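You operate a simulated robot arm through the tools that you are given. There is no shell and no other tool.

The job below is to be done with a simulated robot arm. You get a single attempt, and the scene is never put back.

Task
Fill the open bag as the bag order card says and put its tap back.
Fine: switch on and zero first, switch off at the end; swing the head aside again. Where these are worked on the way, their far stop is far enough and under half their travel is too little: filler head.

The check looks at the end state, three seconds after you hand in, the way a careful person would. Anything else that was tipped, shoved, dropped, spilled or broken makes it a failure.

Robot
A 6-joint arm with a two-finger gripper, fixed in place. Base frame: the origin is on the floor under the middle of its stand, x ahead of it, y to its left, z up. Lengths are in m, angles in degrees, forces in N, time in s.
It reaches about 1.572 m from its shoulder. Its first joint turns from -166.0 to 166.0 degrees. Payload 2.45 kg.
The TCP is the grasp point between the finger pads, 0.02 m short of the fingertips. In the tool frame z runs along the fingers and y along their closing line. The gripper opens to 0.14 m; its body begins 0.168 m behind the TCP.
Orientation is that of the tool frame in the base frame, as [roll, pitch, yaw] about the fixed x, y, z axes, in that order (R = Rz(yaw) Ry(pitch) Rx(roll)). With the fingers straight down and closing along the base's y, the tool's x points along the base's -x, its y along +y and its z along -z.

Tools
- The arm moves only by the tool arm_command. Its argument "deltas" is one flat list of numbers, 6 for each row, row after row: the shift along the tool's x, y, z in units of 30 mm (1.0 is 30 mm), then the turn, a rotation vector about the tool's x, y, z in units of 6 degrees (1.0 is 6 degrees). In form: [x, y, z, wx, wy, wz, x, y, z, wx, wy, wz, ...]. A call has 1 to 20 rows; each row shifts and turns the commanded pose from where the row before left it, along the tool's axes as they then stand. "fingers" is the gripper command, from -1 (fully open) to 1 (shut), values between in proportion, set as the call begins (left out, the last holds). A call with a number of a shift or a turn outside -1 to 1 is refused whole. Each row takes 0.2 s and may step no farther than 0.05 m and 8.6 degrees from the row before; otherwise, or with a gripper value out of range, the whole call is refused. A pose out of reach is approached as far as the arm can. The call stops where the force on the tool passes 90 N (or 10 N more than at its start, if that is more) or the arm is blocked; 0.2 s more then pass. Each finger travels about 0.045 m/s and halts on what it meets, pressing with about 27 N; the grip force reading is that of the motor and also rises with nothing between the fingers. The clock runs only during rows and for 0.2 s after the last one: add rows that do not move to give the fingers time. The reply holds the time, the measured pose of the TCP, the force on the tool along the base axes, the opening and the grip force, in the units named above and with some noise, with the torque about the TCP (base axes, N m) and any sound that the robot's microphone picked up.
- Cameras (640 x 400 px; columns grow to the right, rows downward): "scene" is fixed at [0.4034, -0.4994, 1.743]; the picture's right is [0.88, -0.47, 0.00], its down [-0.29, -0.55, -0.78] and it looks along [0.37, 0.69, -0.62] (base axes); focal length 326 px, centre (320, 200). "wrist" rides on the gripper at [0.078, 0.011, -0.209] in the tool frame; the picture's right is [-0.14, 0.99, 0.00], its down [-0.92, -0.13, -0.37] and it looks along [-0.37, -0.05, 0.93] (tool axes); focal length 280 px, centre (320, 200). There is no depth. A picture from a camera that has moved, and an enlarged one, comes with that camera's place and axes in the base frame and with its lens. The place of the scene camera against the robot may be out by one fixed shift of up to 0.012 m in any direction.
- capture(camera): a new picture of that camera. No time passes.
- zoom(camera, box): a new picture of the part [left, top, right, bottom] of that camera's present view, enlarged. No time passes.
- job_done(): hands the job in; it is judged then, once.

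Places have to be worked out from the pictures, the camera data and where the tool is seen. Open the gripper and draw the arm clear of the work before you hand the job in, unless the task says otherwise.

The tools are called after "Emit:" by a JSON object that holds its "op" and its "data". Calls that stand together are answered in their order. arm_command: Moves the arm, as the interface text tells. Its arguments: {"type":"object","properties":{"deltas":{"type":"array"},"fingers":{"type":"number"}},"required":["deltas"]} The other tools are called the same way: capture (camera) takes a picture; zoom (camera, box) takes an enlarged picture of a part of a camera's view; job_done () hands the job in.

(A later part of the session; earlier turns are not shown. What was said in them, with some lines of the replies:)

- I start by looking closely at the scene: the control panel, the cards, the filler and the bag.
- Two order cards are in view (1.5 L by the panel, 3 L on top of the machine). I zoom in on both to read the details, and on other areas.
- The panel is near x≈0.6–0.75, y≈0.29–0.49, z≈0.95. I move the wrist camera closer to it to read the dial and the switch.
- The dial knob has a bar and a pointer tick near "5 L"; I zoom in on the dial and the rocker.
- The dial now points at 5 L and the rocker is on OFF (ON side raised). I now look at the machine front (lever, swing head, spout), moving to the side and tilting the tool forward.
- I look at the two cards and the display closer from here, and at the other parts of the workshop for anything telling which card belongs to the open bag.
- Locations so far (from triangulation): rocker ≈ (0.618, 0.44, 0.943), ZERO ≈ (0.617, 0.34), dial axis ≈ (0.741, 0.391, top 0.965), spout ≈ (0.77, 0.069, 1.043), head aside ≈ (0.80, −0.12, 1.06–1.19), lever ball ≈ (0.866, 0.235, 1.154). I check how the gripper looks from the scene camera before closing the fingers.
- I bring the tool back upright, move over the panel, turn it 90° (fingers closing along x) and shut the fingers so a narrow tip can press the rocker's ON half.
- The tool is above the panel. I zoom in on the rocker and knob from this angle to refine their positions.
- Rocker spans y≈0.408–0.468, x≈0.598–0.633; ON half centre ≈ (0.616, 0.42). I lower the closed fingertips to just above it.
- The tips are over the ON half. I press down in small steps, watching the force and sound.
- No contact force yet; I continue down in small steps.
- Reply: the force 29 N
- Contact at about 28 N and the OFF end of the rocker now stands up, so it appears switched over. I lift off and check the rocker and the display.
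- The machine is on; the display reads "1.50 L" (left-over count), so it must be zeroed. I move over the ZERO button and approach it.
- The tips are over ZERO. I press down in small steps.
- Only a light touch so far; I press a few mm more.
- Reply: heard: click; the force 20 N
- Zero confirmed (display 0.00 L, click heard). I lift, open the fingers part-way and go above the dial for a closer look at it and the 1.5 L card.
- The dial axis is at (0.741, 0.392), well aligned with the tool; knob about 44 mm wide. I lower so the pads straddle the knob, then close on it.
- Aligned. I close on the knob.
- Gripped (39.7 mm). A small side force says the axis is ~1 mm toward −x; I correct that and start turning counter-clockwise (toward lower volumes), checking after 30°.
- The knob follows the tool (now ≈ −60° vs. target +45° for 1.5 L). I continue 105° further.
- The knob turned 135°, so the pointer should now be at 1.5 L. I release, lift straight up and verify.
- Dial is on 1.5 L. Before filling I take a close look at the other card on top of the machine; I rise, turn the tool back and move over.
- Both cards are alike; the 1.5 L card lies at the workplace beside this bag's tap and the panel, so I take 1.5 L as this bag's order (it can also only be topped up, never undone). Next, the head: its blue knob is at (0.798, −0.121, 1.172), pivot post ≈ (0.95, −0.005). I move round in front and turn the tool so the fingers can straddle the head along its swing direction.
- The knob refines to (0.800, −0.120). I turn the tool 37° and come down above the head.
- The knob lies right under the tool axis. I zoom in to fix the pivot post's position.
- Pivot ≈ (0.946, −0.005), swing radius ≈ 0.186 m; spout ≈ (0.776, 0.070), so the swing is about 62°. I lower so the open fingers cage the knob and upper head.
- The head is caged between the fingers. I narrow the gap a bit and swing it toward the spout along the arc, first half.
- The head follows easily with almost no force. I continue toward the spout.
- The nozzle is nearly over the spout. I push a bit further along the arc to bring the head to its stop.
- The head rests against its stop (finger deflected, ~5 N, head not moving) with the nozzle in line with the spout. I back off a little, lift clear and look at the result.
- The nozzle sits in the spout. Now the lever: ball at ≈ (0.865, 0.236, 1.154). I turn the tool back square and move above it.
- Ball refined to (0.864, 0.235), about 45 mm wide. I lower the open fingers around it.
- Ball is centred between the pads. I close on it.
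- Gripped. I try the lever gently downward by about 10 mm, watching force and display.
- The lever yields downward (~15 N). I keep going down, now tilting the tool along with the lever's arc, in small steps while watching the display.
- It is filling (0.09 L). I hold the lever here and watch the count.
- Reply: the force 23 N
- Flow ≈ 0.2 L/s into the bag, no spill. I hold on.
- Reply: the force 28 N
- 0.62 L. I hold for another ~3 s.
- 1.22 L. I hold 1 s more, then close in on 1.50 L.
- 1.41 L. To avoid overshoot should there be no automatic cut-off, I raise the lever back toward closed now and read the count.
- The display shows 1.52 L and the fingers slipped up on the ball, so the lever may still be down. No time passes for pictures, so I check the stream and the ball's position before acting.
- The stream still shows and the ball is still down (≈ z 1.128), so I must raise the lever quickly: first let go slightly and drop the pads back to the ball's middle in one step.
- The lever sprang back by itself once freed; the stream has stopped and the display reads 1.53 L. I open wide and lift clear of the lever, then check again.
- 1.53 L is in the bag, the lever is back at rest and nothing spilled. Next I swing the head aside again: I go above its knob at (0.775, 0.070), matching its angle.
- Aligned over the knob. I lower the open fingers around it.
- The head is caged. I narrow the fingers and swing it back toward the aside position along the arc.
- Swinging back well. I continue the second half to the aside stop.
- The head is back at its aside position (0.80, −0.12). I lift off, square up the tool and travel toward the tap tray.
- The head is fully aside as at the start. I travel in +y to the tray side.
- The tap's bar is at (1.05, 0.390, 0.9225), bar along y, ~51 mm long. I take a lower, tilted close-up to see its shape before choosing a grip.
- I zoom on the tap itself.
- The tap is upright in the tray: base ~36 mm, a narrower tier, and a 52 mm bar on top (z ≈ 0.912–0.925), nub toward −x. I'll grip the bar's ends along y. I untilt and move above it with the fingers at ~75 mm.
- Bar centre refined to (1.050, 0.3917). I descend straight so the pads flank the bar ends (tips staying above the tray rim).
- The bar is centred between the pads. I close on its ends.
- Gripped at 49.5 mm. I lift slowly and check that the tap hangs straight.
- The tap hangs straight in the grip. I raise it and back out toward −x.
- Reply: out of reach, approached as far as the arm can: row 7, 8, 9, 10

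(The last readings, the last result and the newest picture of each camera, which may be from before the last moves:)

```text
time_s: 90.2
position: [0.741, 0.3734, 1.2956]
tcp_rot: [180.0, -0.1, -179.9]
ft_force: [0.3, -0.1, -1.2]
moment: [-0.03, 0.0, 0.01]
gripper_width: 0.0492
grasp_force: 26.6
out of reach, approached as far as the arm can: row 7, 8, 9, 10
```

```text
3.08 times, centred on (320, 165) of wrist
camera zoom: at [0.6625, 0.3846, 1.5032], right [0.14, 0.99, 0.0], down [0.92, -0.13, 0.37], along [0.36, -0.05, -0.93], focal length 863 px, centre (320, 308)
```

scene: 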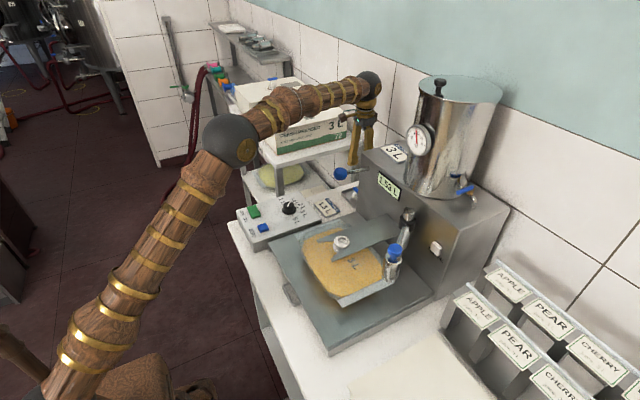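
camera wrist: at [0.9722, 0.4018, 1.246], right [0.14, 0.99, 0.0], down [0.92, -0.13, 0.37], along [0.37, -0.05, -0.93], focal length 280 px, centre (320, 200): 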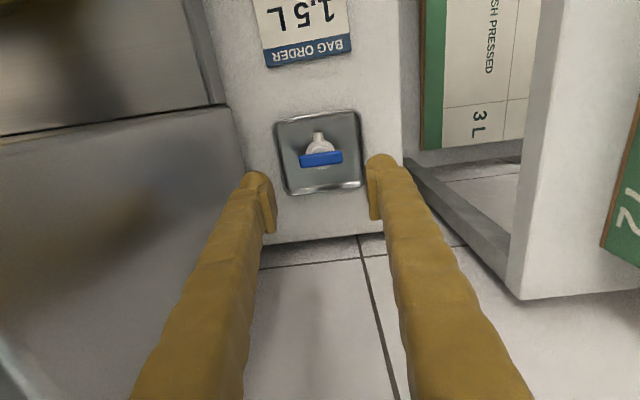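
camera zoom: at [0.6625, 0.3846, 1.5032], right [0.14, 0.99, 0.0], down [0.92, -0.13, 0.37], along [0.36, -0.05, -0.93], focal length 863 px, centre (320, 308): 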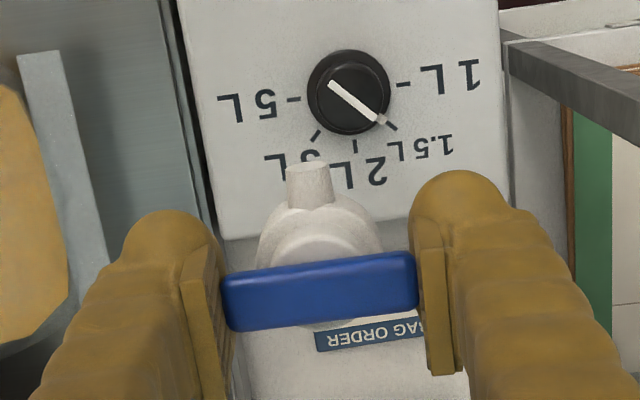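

The arm briefly met its reach limit at the top but is now at (0.741, 0.373, 1.296) with the tap steady. I move over the spout.

Emit:
{"op": "arm_command", "data": {"deltas": [-0.105, -0.919, -0.05, 0, 0, 0, -0.105, -0.919, -0.05, 0, 0, 0, -0.105, -0.919, -0.05, 0, 0, 0, -0.105, -0.919, -0.05, 0, 0, 0, -0.105, -0.919, -0.05, 0, 0, 0, -0.105, -0.919, -0.05, 0, 0, 0, -0.105, -0.919, -0.05, 0, 0, 0, -0.105, -0.919, -0.05, 0, 0, 0, -0.105, -0.919, -0.05, 0, 0, 0, -0.105, -0.919, -0.05, 0, 0, 0, -0.105, -0.919, -0.05, 0, 0, 0]}}

Emit:
{"op": "capture", "data": {"camera": "wrist"}}

Emit:
{"op": "zoom", "data": {"camera": "wrist", "box": [260, 100, 380, 200]}}

Emit:
{"op": "zoom", "data": {"camera": "scene", "box": [290, 120, 410, 270]}}

```text
time_s: 92.6
position: [0.7742, 0.0705, 1.3122]
tcp_rot: [180.0, 0.0, -180.0]
ft_force: [0.1, 0.0, 0.6]
moment: [0.02, -0.03, 0.01]
gripper_width: 0.0495
grasp_force: 27.0
```

```text
taken
camera wrist: at [0.6964, 0.0813, 1.5209], right [0.14, 0.99, 0.0], down [0.92, -0.13, 0.37], along [0.37, -0.05, -0.93], focal length 280 px, centre (320, 200)
```

wrist: 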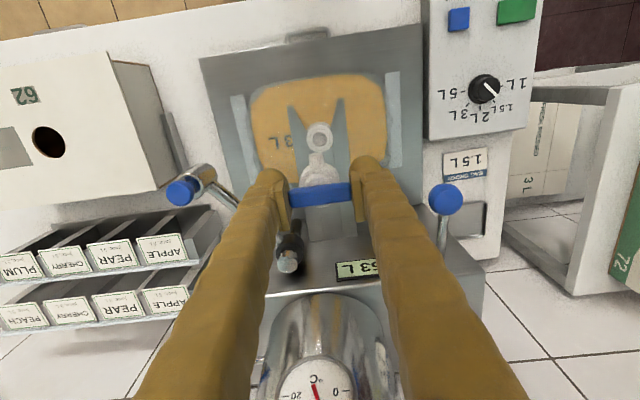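

```text
4.00 times, centred on (320, 150) of wrist
camera zoom: at [0.6964, 0.0813, 1.5209], right [0.14, 0.99, 0.0], down [0.92, -0.13, 0.37], along [0.37, -0.05, -0.93], focal length 1122 px, centre (320, 400)
```

zoom: 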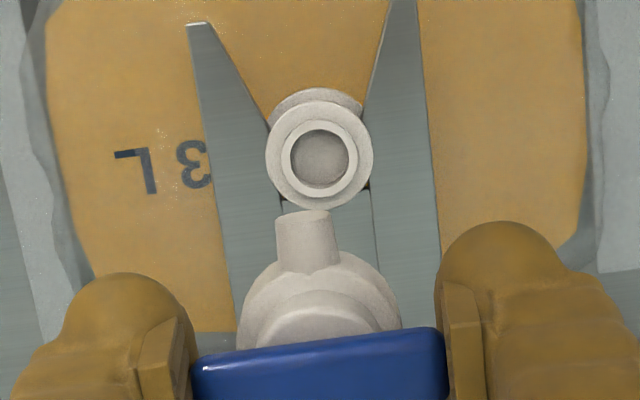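

```text
2.67 times, centred on (350, 195) of scene
camera zoom: at [0.4034, -0.4994, 1.743], right [0.88, -0.47, 0.0], down [-0.29, -0.55, -0.78], along [0.37, 0.69, -0.62], focal length 869 px, centre (240, 213)
```

zoom: 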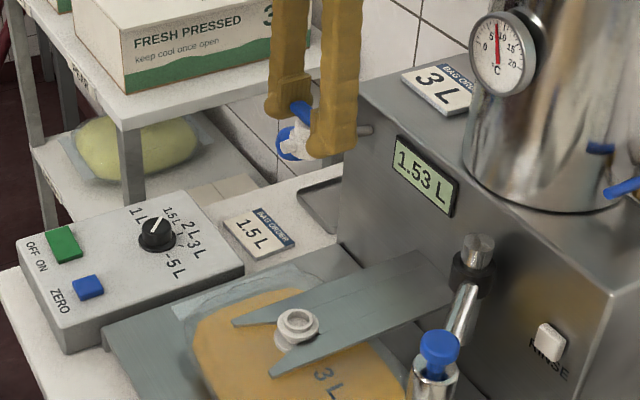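

The spout centre measures (0.776, 0.070) and the tap is at TCP (0.774, 0.0705). I correct 2 mm in x and lower to just above the spout.

Emit:
{"op": "arm_command", "data": {"deltas": [-0.07, -0.02, 0.9, 0, 0, 0, 0, 0, 0.9, 0, 0, 0, 0, 0, 0.9, 0, 0, 0, 0, 0, 0.9, 0, 0, 0, 0, 0, 0.9, 0, 0, 0, 0, 0, 0.9, 0, 0, 0, 0, 0, 0.8, 0, 0, 0]}}

Emit:
{"op": "zoom", "data": {"camera": "wrist", "box": [240, 100, 400, 230]}}

Emit:
{"op": "zoom", "data": {"camera": "scene", "box": [305, 190, 385, 260]}}

```text
time_s: 94.2
position: [0.7773, 0.0709, 1.125]
tcp_rot: [-180.0, 0.0, -179.8]
ft_force: [0.1, 0.1, -0.3]
moment: [0.01, 0.01, 0.03]
gripper_width: 0.0494
grasp_force: 27.1
```

```text
3.08 times, centred on (320, 165) of wrist
camera zoom: at [0.6984, 0.081, 1.3344], right [0.14, 0.99, 0.0], down [0.92, -0.13, 0.37], along [0.37, -0.05, -0.93], focal length 863 px, centre (320, 308)
```

zoom: 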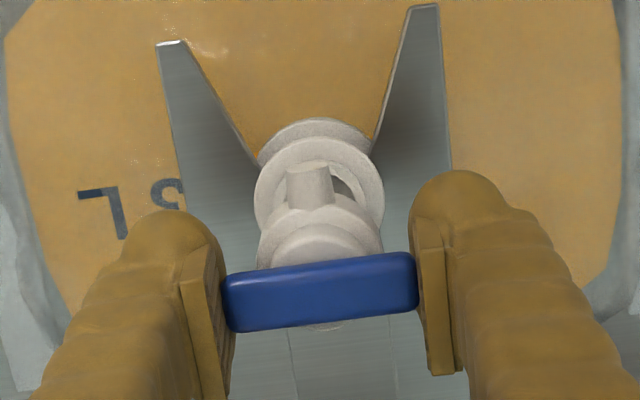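

```text
5.71 times, centred on (345, 225) of scene
camera zoom: at [0.4034, -0.4994, 1.743], right [0.88, -0.47, 0.0], down [-0.29, -0.55, -0.78], along [0.37, 0.69, -0.62], focal length 1862 px, centre (177, 57)
```

zoom: 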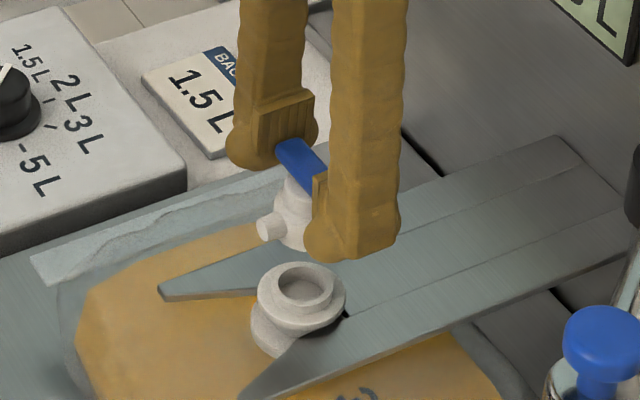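

Tap and spout line up in both views. I lower in small steps, watching for contact.

Emit:
{"op": "arm_command", "data": {"deltas": [0.02, -0.025, 0.25, 0, 0, 0, 0, 0, 0.25, 0, 0, 0, 0, 0, 0.2, 0, 0, 0]}}

Emit:
{"op": "zoom", "data": {"camera": "wrist", "box": [240, 100, 400, 230]}}

Emit:
{"op": "zoom", "data": {"camera": "scene", "box": [305, 190, 385, 260]}}

```text
time_s: 95.0
position: [0.7779, 0.0684, 1.1044]
tcp_rot: [179.9, 0.1, -179.8]
ft_force: [-0.3, -0.3, 0.5]
moment: [0.0, -0.02, 0.03]
gripper_width: 0.0491
grasp_force: 27.0
```

```text
3.08 times, centred on (320, 165) of wrist
camera zoom: at [0.6986, 0.0798, 1.3136], right [0.14, 0.99, 0.0], down [0.92, -0.13, 0.37], along [0.37, -0.05, -0.93], focal length 863 px, centre (320, 308)
```

zoom: 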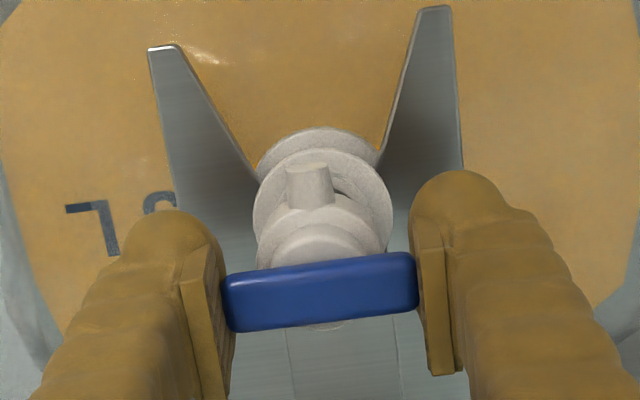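

```text
5.71 times, centred on (345, 225) of scene
camera zoom: at [0.4034, -0.4994, 1.743], right [0.88, -0.47, 0.0], down [-0.29, -0.55, -0.78], along [0.37, 0.69, -0.62], focal length 1862 px, centre (177, 57)
```

zoom: 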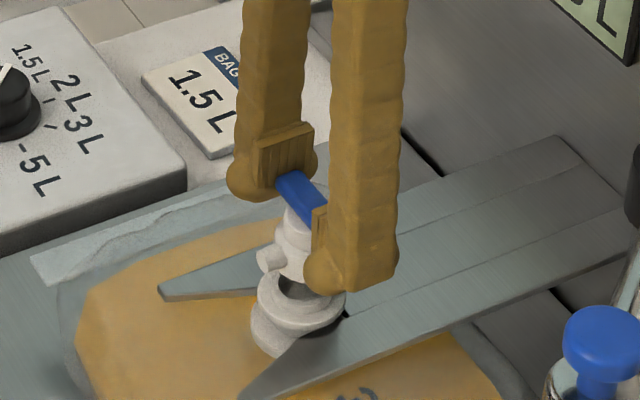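

I zoom in more closely to measure the remaining offset between tap base and spout.

Emit:
{"op": "zoom", "data": {"camera": "wrist", "box": [290, 130, 350, 190]}}

Emit:
{"op": "zoom", "data": {"camera": "scene", "box": [330, 215, 370, 250]}}

```text
6.67 times, centred on (320, 160) of wrist
camera zoom: at [0.6986, 0.0798, 1.3136], right [0.14, 0.99, 0.0], down [0.92, -0.13, 0.37], along [0.37, -0.05, -0.93], focal length 1869 px, centre (320, 467)
```

zoom: 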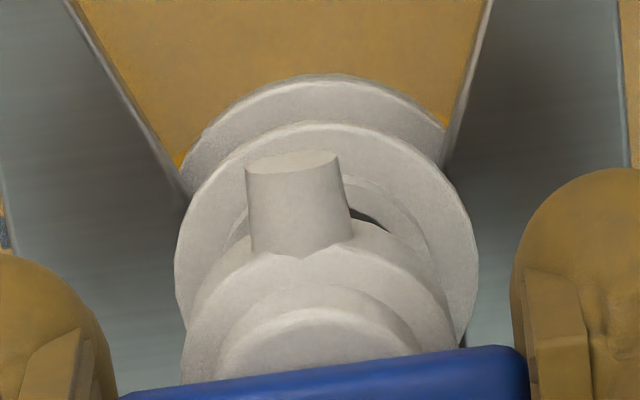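

```text
11.43 times, centred on (350, 232) of scene
camera zoom: at [0.4034, -0.4994, 1.743], right [0.88, -0.47, 0.0], down [-0.29, -0.55, -0.78], along [0.37, 0.69, -0.62], focal length 3725 px, centre (-23, -171)
```

zoom: 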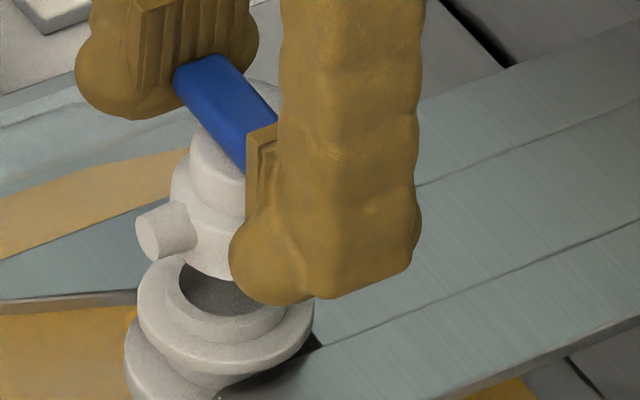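

Both views show the tap about 3 mm too far in +x and 1 mm low in y. I correct that and continue down gently.

Emit:
{"op": "arm_command", "data": {"deltas": [0.1, 0.035, 0, 0, 0, 0, 0, 0, 0.1, 0, 0, 0, 0, 0, 0.1, 0, 0, 0]}}

Emit:
{"op": "zoom", "data": {"camera": "wrist", "box": [290, 130, 350, 190]}}

Emit:
{"op": "zoom", "data": {"camera": "scene", "box": [330, 215, 370, 250]}}

```text
time_s: 95.8
position: [0.774, 0.0691, 1.0984]
tcp_rot: [-180.0, 0.1, -179.9]
ft_force: [0.9, 0.4, 0.9]
moment: [-0.02, -0.02, -0.01]
gripper_width: 0.0492
grasp_force: 26.9
```

```text
6.67 times, centred on (320, 160) of wrist
camera zoom: at [0.6957, 0.0809, 1.3075], right [0.14, 0.99, 0.0], down [0.92, -0.13, 0.37], along [0.36, -0.05, -0.93], focal length 1869 px, centre (320, 467)
```

zoom: 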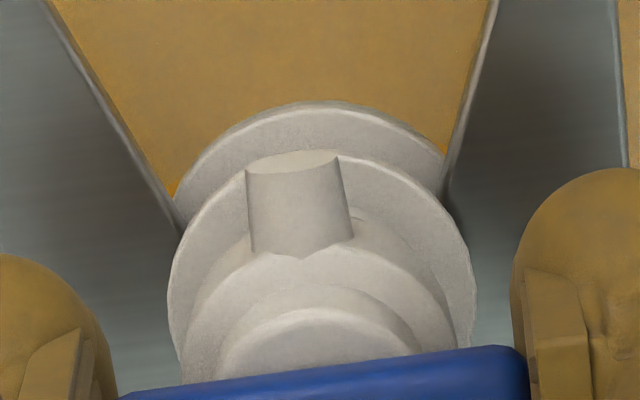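

```text
11.43 times, centred on (350, 232) of scene
camera zoom: at [0.4034, -0.4994, 1.743], right [0.88, -0.47, 0.0], down [-0.29, -0.55, -0.78], along [0.37, 0.69, -0.62], focal length 3725 px, centre (-23, -171)
```

zoom: 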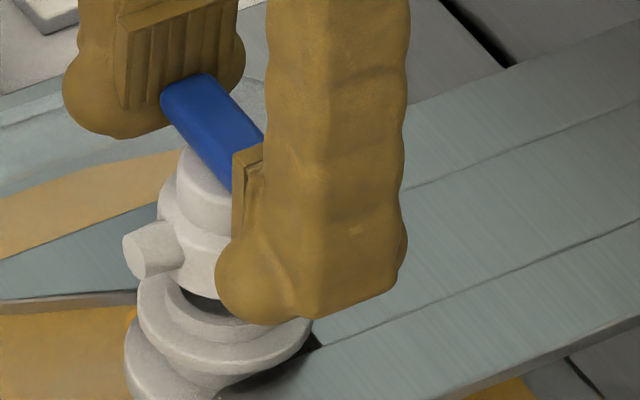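

Now well aligned. I continue down a few mm at a time.

Emit:
{"op": "arm_command", "data": {"deltas": [0, 0, 0.1, 0, 0, 0, 0, 0, 0.1, 0, 0, 0, 0, 0, 0.1, 0, 0, 0]}}

Emit:
{"op": "zoom", "data": {"camera": "wrist", "box": [290, 130, 350, 190]}}

Emit:
{"op": "zoom", "data": {"camera": "scene", "box": [330, 215, 370, 250]}}

```text
time_s: 96.6
position: [0.7734, 0.0696, 1.0889]
tcp_rot: [180.0, 0.1, -179.9]
ft_force: [0.3, -0.3, 0.2]
moment: [-0.03, 0.01, 0.0]
gripper_width: 0.0492
grasp_force: 27.6
```

```text
6.67 times, centred on (320, 160) of wrist
camera zoom: at [0.6953, 0.0809, 1.2986], right [0.14, 0.99, 0.0], down [0.92, -0.13, 0.37], along [0.36, -0.05, -0.93], focal length 1869 px, centre (320, 467)
```

zoom: 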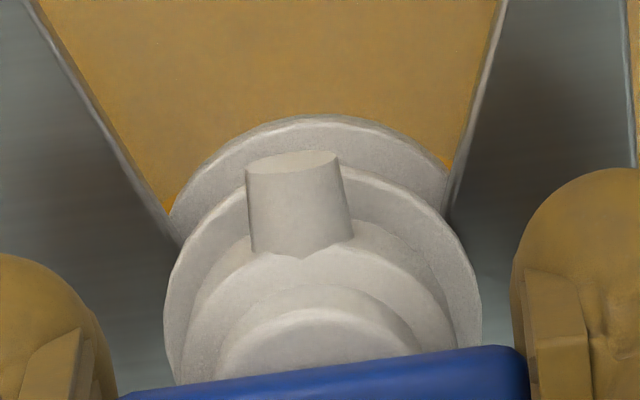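

```text
11.43 times, centred on (350, 232) of scene
camera zoom: at [0.4034, -0.4994, 1.743], right [0.88, -0.47, 0.0], down [-0.29, -0.55, -0.78], along [0.37, 0.69, -0.62], focal length 3725 px, centre (-23, -171)
```

zoom: 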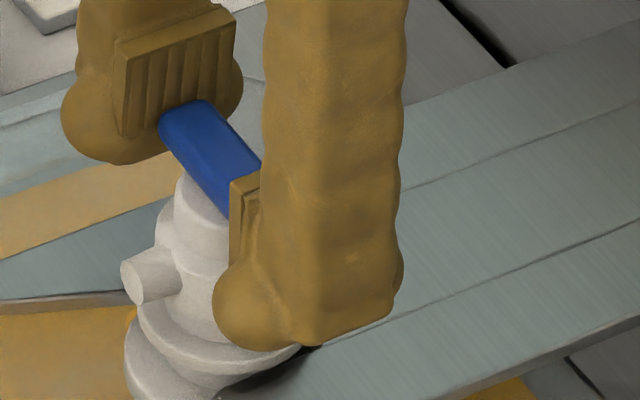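

Still no contact force; the base is right at the collar. I continue down slowly.

Emit:
{"op": "arm_command", "data": {"deltas": [0, 0, 0.1, 0, 0, 0, 0, 0, 0.1, 0, 0, 0]}}

Emit:
{"op": "zoom", "data": {"camera": "scene", "box": [330, 215, 370, 250]}}

```text
time_s: 97.2
position: [0.7745, 0.0709, 1.0864]
tcp_rot: [-180.0, 0.2, -179.9]
ft_force: [1.4, 0.5, 31.4]
moment: [0.03, -0.03, -0.05]
gripper_width: 0.0494
grasp_force: 27.1
heard: snap
```

```text
11.43 times, centred on (350, 232) of scene
camera zoom: at [0.4034, -0.4994, 1.743], right [0.88, -0.47, 0.0], down [-0.29, -0.55, -0.78], along [0.37, 0.69, -0.62], focal length 3725 px, centre (-23, -171)
```

zoom: 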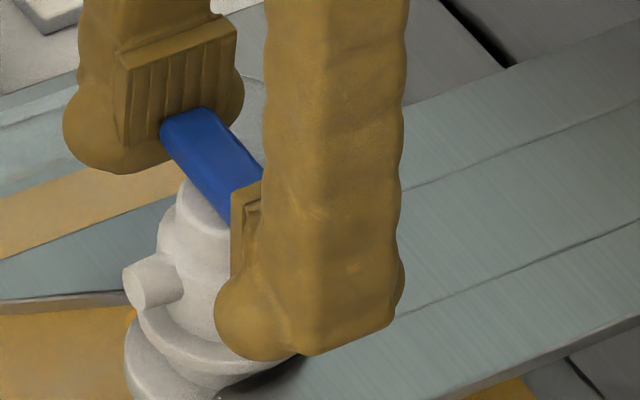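

A snap was heard with 31 N: the tap is seated. I open the fingers and lift away.

Emit:
{"op": "arm_command", "data": {"deltas": [0, 0, -0.03, 0, 0, 0, 0, 0, 0, 0, 0, 0, 0, 0, 0, 0, 0, 0, 0, 0, 0, 0, 0, 0, 0, 0, -0.3, 0, 0, 0, 0, 0, -0.6, 0, 0, 0, 0, 0, -0.9, 0, 0, 0, 0, 0, -1, 0, 0, 0, 0, 0, -1, 0, 0, 0, 0, 0, -1, 0, 0, 0, 0, 0, -1, 0, 0, 0], "fingers": -0.07}}

Emit:
{"op": "zoom", "data": {"camera": "scene", "box": [305, 190, 385, 260]}}

Emit:
{"op": "zoom", "data": {"camera": "wrist", "box": [270, 100, 370, 200]}}

Emit:
{"op": "capture", "data": {"camera": "scene"}}

```text
time_s: 99.6
position: [0.7718, 0.0701, 1.2603]
tcp_rot: [180.0, 0.0, -179.9]
ft_force: [0.0, -0.1, -0.2]
moment: [-0.02, 0.03, 0.01]
gripper_width: 0.0747
grasp_force: 0.0
```

```text
5.71 times, centred on (345, 225) of scene
camera zoom: at [0.4034, -0.4994, 1.743], right [0.88, -0.47, 0.0], down [-0.29, -0.55, -0.78], along [0.37, 0.69, -0.62], focal length 1862 px, centre (177, 57)
```

zoom: 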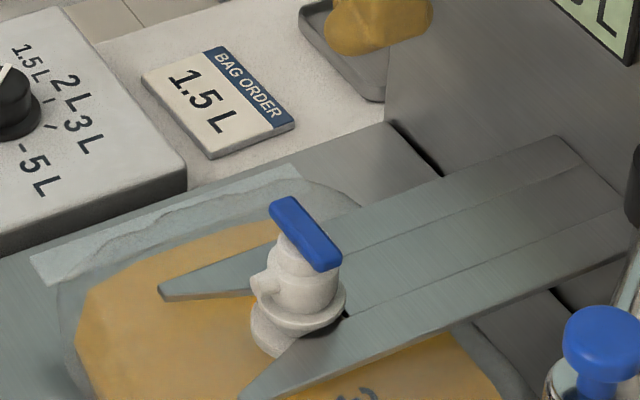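

```text
4.00 times, centred on (320, 150) of wrist
camera zoom: at [0.6947, 0.0813, 1.4679], right [0.14, 0.99, 0.0], down [0.92, -0.13, 0.37], along [0.36, -0.05, -0.93], focal length 1122 px, centre (320, 400)
```

zoom: 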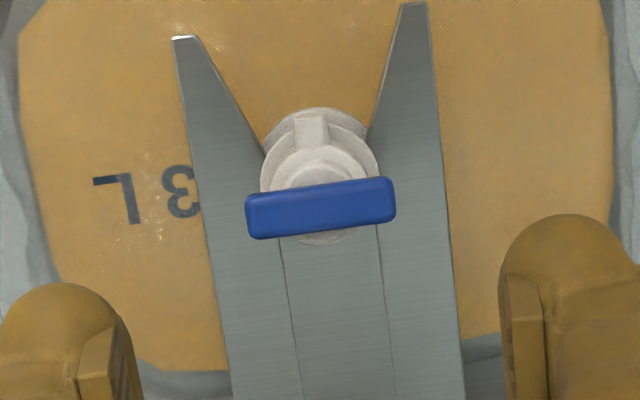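

```text
taken
```

scene: 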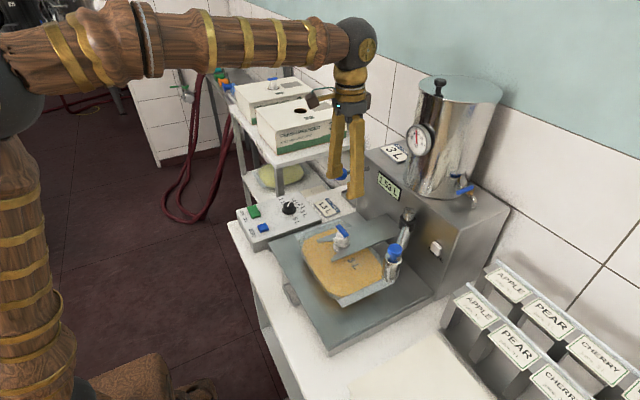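

The tap is seated upright on the bag. Now I go back to switch the machine off: over the rocker's OFF half with closed fingers, tool turned 90° as before.

Emit:
{"op": "arm_command", "data": {"deltas": [0.371, 0.917, 0, 0, 0, 0, 0.371, 0.917, 0, 0, 0, 0, 0.371, 0.917, 0, 0, 0, 0, 0.371, 0.917, 0, 0, 0, 0, 0.371, 0.917, 0, 0, 0, 0, 0.371, 0.917, 0, 0, 0, 0, 0.371, 0.917, 0, 0, 0, 0, 0.371, 0.917, 0, 0, 0, 0, 0.371, 0.917, 0, 0, 0, 0, 0.371, 0.917, 0, 0, 0, 0, 0.371, 0.917, 0, 0, 0, 0, 0.371, 0.917, 0, 0, 0, 0, 0.371, 0.917, 0, 0, 0, 0, 0.371, 0.917, 0, 0, 0, 0], "fingers": -0.07}}

Emit:
{"op": "arm_command", "data": {"deltas": [0, 0, 0, 0, 0, 1, 0, 0, 0, 0, 0, 1, 0, 0, 0, 0, 0, 1, 0, 0, 0, 0, 0, 1, 0, 0, 0, 0, 0, 1, 0, 0, 0, 0, 0, 1, 0, 0, 0, 0, 0, 1, 0, 0, 0, 0, 0, 1, 0, 0, 0, 0, 0, 1, 0, 0, 0, 0, 0, 1, 0, 0, 0, 0, 0, 1, 0, 0, 0, 0, 0, 1, 0, 0, 0, 0, 0, 1, 0, 0, 0, 0, 0, 1, 0, 0, 0, 0, 0, 1], "fingers": 1}}

Emit:
{"op": "capture", "data": {"camera": "wrist"}}

Emit:
{"op": "zoom", "data": {"camera": "wrist", "box": [250, 70, 390, 200]}}

```text
time_s: 102.6
position: [0.6175, 0.4554, 1.2576]
tcp_rot: [180.0, 0.0, -179.9]
ft_force: [0.1, 0.0, -0.3]
moment: [0.0, -0.02, 0.01]
gripper_width: 0.075
grasp_force: 0.1
```

```text
time_s: 105.8
position: [0.6175, 0.4551, 1.2588]
tcp_rot: [-179.9, 0.0, 90.0]
ft_force: [-0.3, 0.4, -0.1]
moment: [0.03, 0.01, 0.0]
gripper_width: 0.0001
grasp_force: 26.8
```

```text
taken
camera wrist: at [0.6286, 0.5333, 1.4675], right [0.99, -0.14, 0.0], down [-0.13, -0.92, 0.37], along [-0.05, -0.37, -0.93], focal length 280 px, centre (320, 200)
```

wrist: 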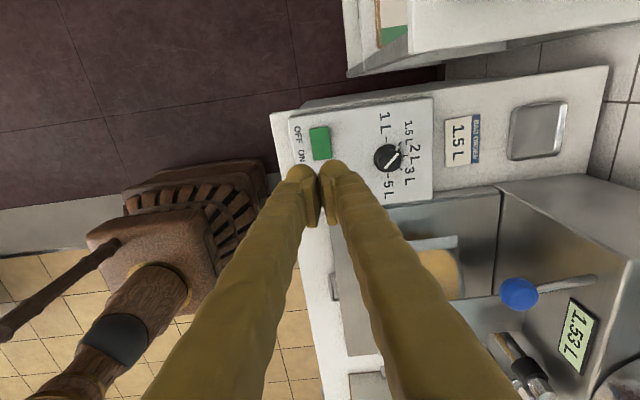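

```text
3.08 times, centred on (320, 135) of wrist
camera zoom: at [0.6286, 0.5333, 1.4675], right [0.99, -0.14, 0.0], down [-0.13, -0.92, 0.37], along [-0.05, -0.37, -0.93], focal length 863 px, centre (320, 400)
```

zoom: 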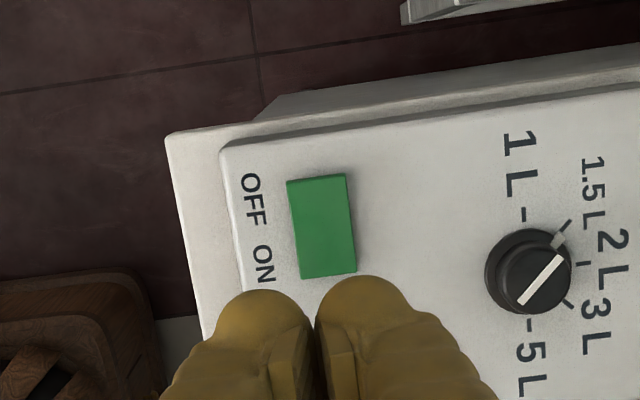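

The OFF half is below the tips. I descend to just above it.

Emit:
{"op": "arm_command", "data": {"deltas": [0.003, -0.003, 0.9, 0, 0, 0, 0.003, -0.003, 0.9, 0, 0, 0, 0.003, -0.003, 0.9, 0, 0, 0, 0.003, -0.003, 0.9, 0, 0, 0, 0.003, -0.003, 0.9, 0, 0, 0, 0.003, -0.003, 0.9, 0, 0, 0, 0.003, -0.003, 0.9, 0, 0, 0, 0.003, -0.003, 0.9, 0, 0, 0, 0.003, -0.003, 0.9, 0, 0, 0, 0.003, -0.003, 0.9, 0, 0, 0]}}

Emit:
{"op": "zoom", "data": {"camera": "wrist", "box": [240, 80, 400, 200]}}

Emit:
{"op": "zoom", "data": {"camera": "scene", "box": [220, 160, 300, 240]}}

```text
time_s: 108.0
position: [0.6182, 0.4562, 0.9891]
tcp_rot: [180.0, 0.0, 90.2]
ft_force: [0.3, -0.4, 0.3]
moment: [0.0, -0.01, 0.04]
gripper_width: 0.0
grasp_force: 27.3
```

```text
3.33 times, centred on (320, 140) of wrist
camera zoom: at [0.6279, 0.5339, 1.1982], right [0.99, -0.14, 0.0], down [-0.13, -0.92, 0.37], along [-0.05, -0.36, -0.93], focal length 935 px, centre (320, 400)
```

zoom: 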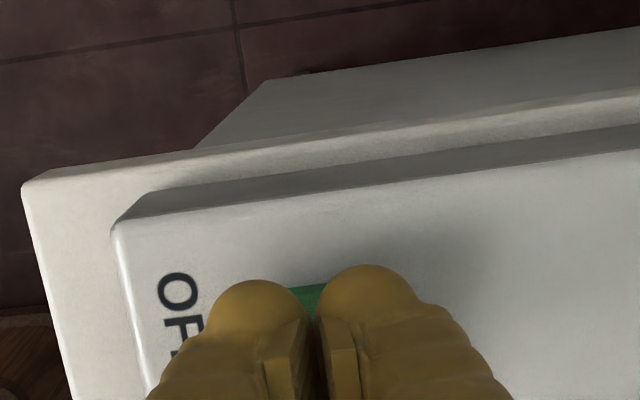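

```text
5.00 times, centred on (260, 200) of scene
camera zoom: at [0.4034, -0.4994, 1.743], right [0.88, -0.47, 0.0], down [-0.29, -0.55, -0.78], along [0.37, 0.69, -0.62], focal length 1630 px, centre (620, 200)
```

zoom: 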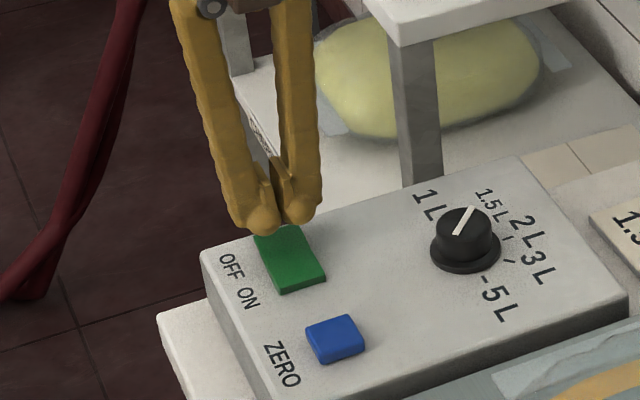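

The tips are above the OFF end. I press down in small steps.

Emit:
{"op": "arm_command", "data": {"deltas": [0, 0, 0.2, 0, 0, 0, 0, 0, 0.2, 0, 0, 0, 0, 0, 0.2, 0, 0, 0, 0, 0, 0.15, 0, 0, 0]}}

Emit:
{"op": "zoom", "data": {"camera": "scene", "box": [350, 160, 430, 220]}}

```text
time_s: 109.0
position: [0.6174, 0.4551, 0.9657]
tcp_rot: [180.0, 0.0, 90.1]
ft_force: [0.3, -0.1, 0.0]
moment: [0.03, -0.03, 0.01]
gripper_width: 0.0
grasp_force: 26.9
```

```text
6.67 times, centred on (390, 190) of scene
camera zoom: at [0.4034, -0.4994, 1.743], right [0.88, -0.47, 0.0], down [-0.29, -0.55, -0.78], along [0.37, 0.69, -0.62], focal length 2173 px, centre (-147, 267)
```

zoom: 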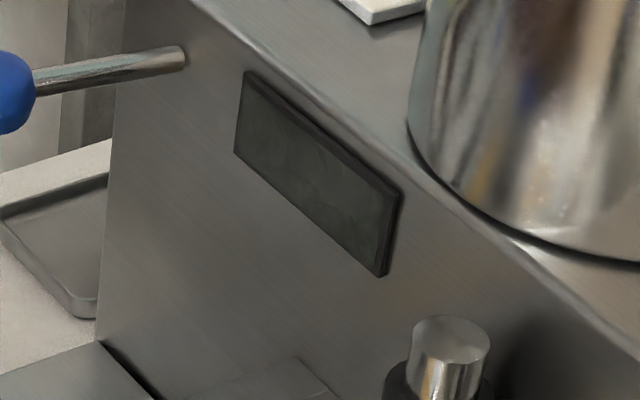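

The display is dark: switched off. I press a few mm more to make sure the rocker is fully over, then lift clear.

Emit:
{"op": "arm_command", "data": {"deltas": [0, 0, 0.12, 0, 0, 0, 0, 0, 0, 0, 0, 0]}}

Emit:
{"op": "arm_command", "data": {"deltas": [0, 0, -0.5, 0, 0, 0, 0, 0, -1, 0, 0, 0, 0, 0, -1, 0, 0, 0, 0, 0, -1, 0, 0, 0, 0, 0, -1, 0, 0, 0, 0, 0, -1, 0, 0, 0, 0, 0, -1, 0, 0, 0, 0, 0, -1, 0, 0, 0, 0, 0, -1, 0, 0, 0], "fingers": 1}}

Emit:
{"op": "zoom", "data": {"camera": "wrist", "box": [250, 70, 390, 200]}}

Emit:
{"op": "zoom", "data": {"camera": "scene", "box": [220, 160, 420, 300]}}

```text
time_s: 109.6
position: [0.6166, 0.4554, 0.9654]
tcp_rot: [-180.0, 0.0, 90.1]
ft_force: [-3.5, -2.4, 16.1]
moment: [-0.12, 0.07, 0.0]
gripper_width: 0.0059
grasp_force: 29.0
```

```text
time_s: 111.6
position: [0.6159, 0.4555, 1.2157]
tcp_rot: [-179.9, 0.0, 90.1]
ft_force: [0.2, 0.4, -0.6]
moment: [-0.02, 0.01, -0.01]
gripper_width: 0.0
grasp_force: 29.3
```

```text
3.08 times, centred on (320, 135) of wrist
camera zoom: at [0.6275, 0.5348, 1.4255], right [0.99, -0.14, 0.0], down [-0.13, -0.92, 0.37], along [-0.05, -0.37, -0.93], focal length 863 px, centre (320, 400)
```

zoom: 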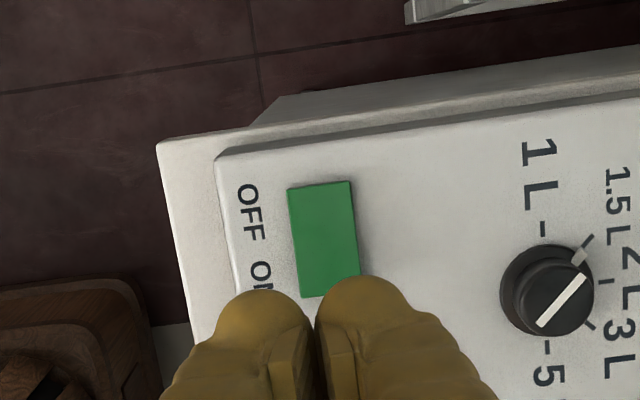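

```text
2.86 times, centred on (320, 230) of scene
camera zoom: at [0.4034, -0.4994, 1.743], right [0.88, -0.47, 0.0], down [-0.29, -0.55, -0.78], along [0.37, 0.69, -0.62], focal length 931 px, centre (320, 114)
```

zoom: 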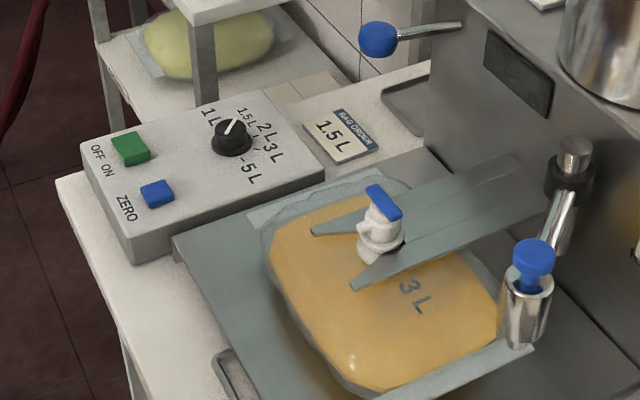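

Rocker is on OFF, display dark, head aside, lever at rest, tap on. I open the gripper and draw the arm clear, then do a last check of everything.

Emit:
{"op": "arm_command", "data": {"deltas": [-0.4, -0.6, -0.85, 0, 0, 0, -0.4, -0.6, -0.85, 0, 0, 0, -0.4, -0.6, -0.85, 0, 0, 0, -0.4, -0.6, -0.85, 0, 0, 0, -0.4, -0.6, -0.85, 0, 0, 0, -0.4, -0.6, -0.85, 0, 0, 0, -0.4, -0.6, -0.85, 0, 0, 0, -0.4, -0.6, -0.85, 0, 0, 0], "fingers": -1}}

Emit:
{"op": "capture", "data": {"camera": "scene"}}

Emit:
{"op": "zoom", "data": {"camera": "scene", "box": [300, 140, 460, 300]}}

Emit:
{"op": "zoom", "data": {"camera": "scene", "box": [220, 170, 350, 260]}}

Emit:
{"op": "capture", "data": {"camera": "wrist"}}

```text
time_s: 113.4
position: [0.4746, 0.3594, 1.4224]
tcp_rot: [-179.9, -0.1, 90.0]
ft_force: [-0.9, 0.2, 0.6]
moment: [-0.03, 0.07, 0.02]
gripper_width: 0.1398
grasp_force: 0.1
```

```text
taken
```

scene: 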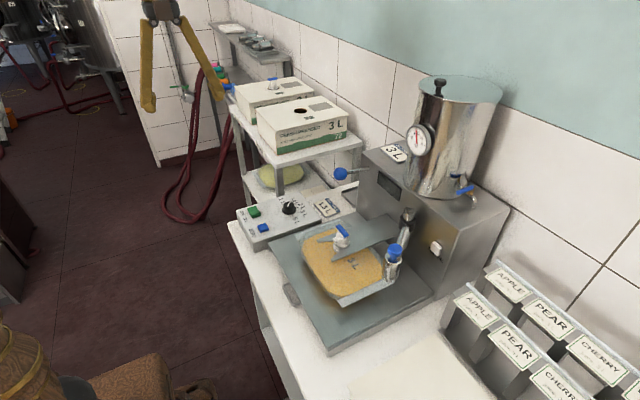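

```text
2.50 times, centred on (380, 220) of scene
camera zoom: at [0.4034, -0.4994, 1.743], right [0.88, -0.47, 0.0], down [-0.29, -0.55, -0.78], along [0.37, 0.69, -0.62], focal length 815 px, centre (170, 150)
```

zoom: 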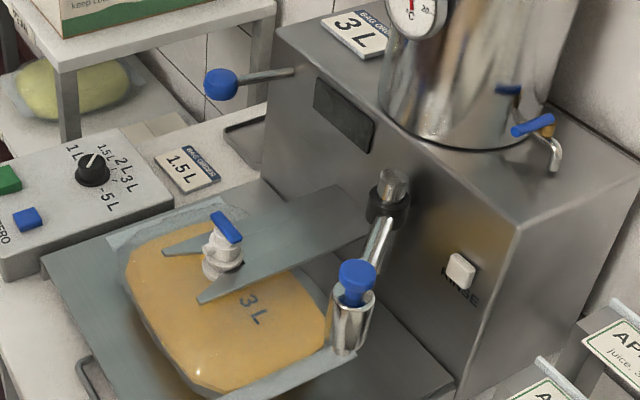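

```text
4.44 times, centred on (285, 215) of scene
camera zoom: at [0.4034, -0.4994, 1.743], right [0.88, -0.47, 0.0], down [-0.29, -0.55, -0.78], along [0.37, 0.69, -0.62], focal length 1448 px, centre (476, 133)
```

zoom: 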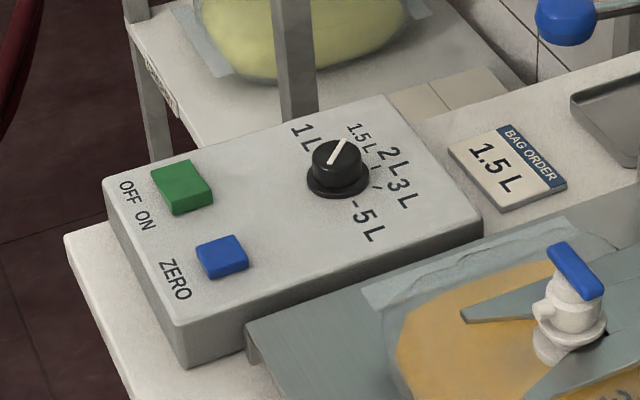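

```text
taken
camera wrist: at [0.4846, 0.4387, 1.6307], right [0.99, -0.14, 0.0], down [-0.13, -0.92, 0.37], along [-0.05, -0.37, -0.93], focal length 280 px, centre (320, 200)
```

wrist: 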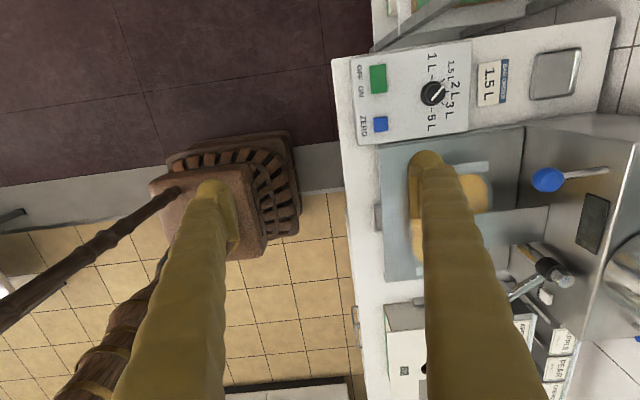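

The bag holds 1.53 L with its tap snapped in. The head is aside, the lever is at rest, the machine is off and nothing else was disturbed. The gripper is open and the arm is clear, so I hand the job in.

Emit:
{"op": "job_done", "data": {}}

```text
The job is handed in.
```

I filled the open bag to 1.53 L on the display and snapped its tap back on. Then I handed the job in. I don't have the result of the check.

- **Order amount:** There were two bag order cards, 1.5 L on the bench by the tap tray and 3 L on top of the filler. Nothing on them said which was for this bag. I went by the 1.5 L card because it lay with the bag's tap and the control panel. If the 3 L card was the right one, the bag is underfilled.
- **Overshoot:** The filler did not stop by itself at 1.50 L even with the dial set to 1.5 L. My first try at raising the lever slipped, so it ran 0.03 L over before the lever sprang back.
- **Other steps:**
  - I switched the machine on and zeroed it first; the display had read 1.50 L.
  - I swung the head to its far stop over the spout, then back to where it started.
  - I switched the machine off at the end, and the display is dark.

In the last pictures I saw no spills and nothing knocked or shoved. The gripper is open and the arm is clear of the work.
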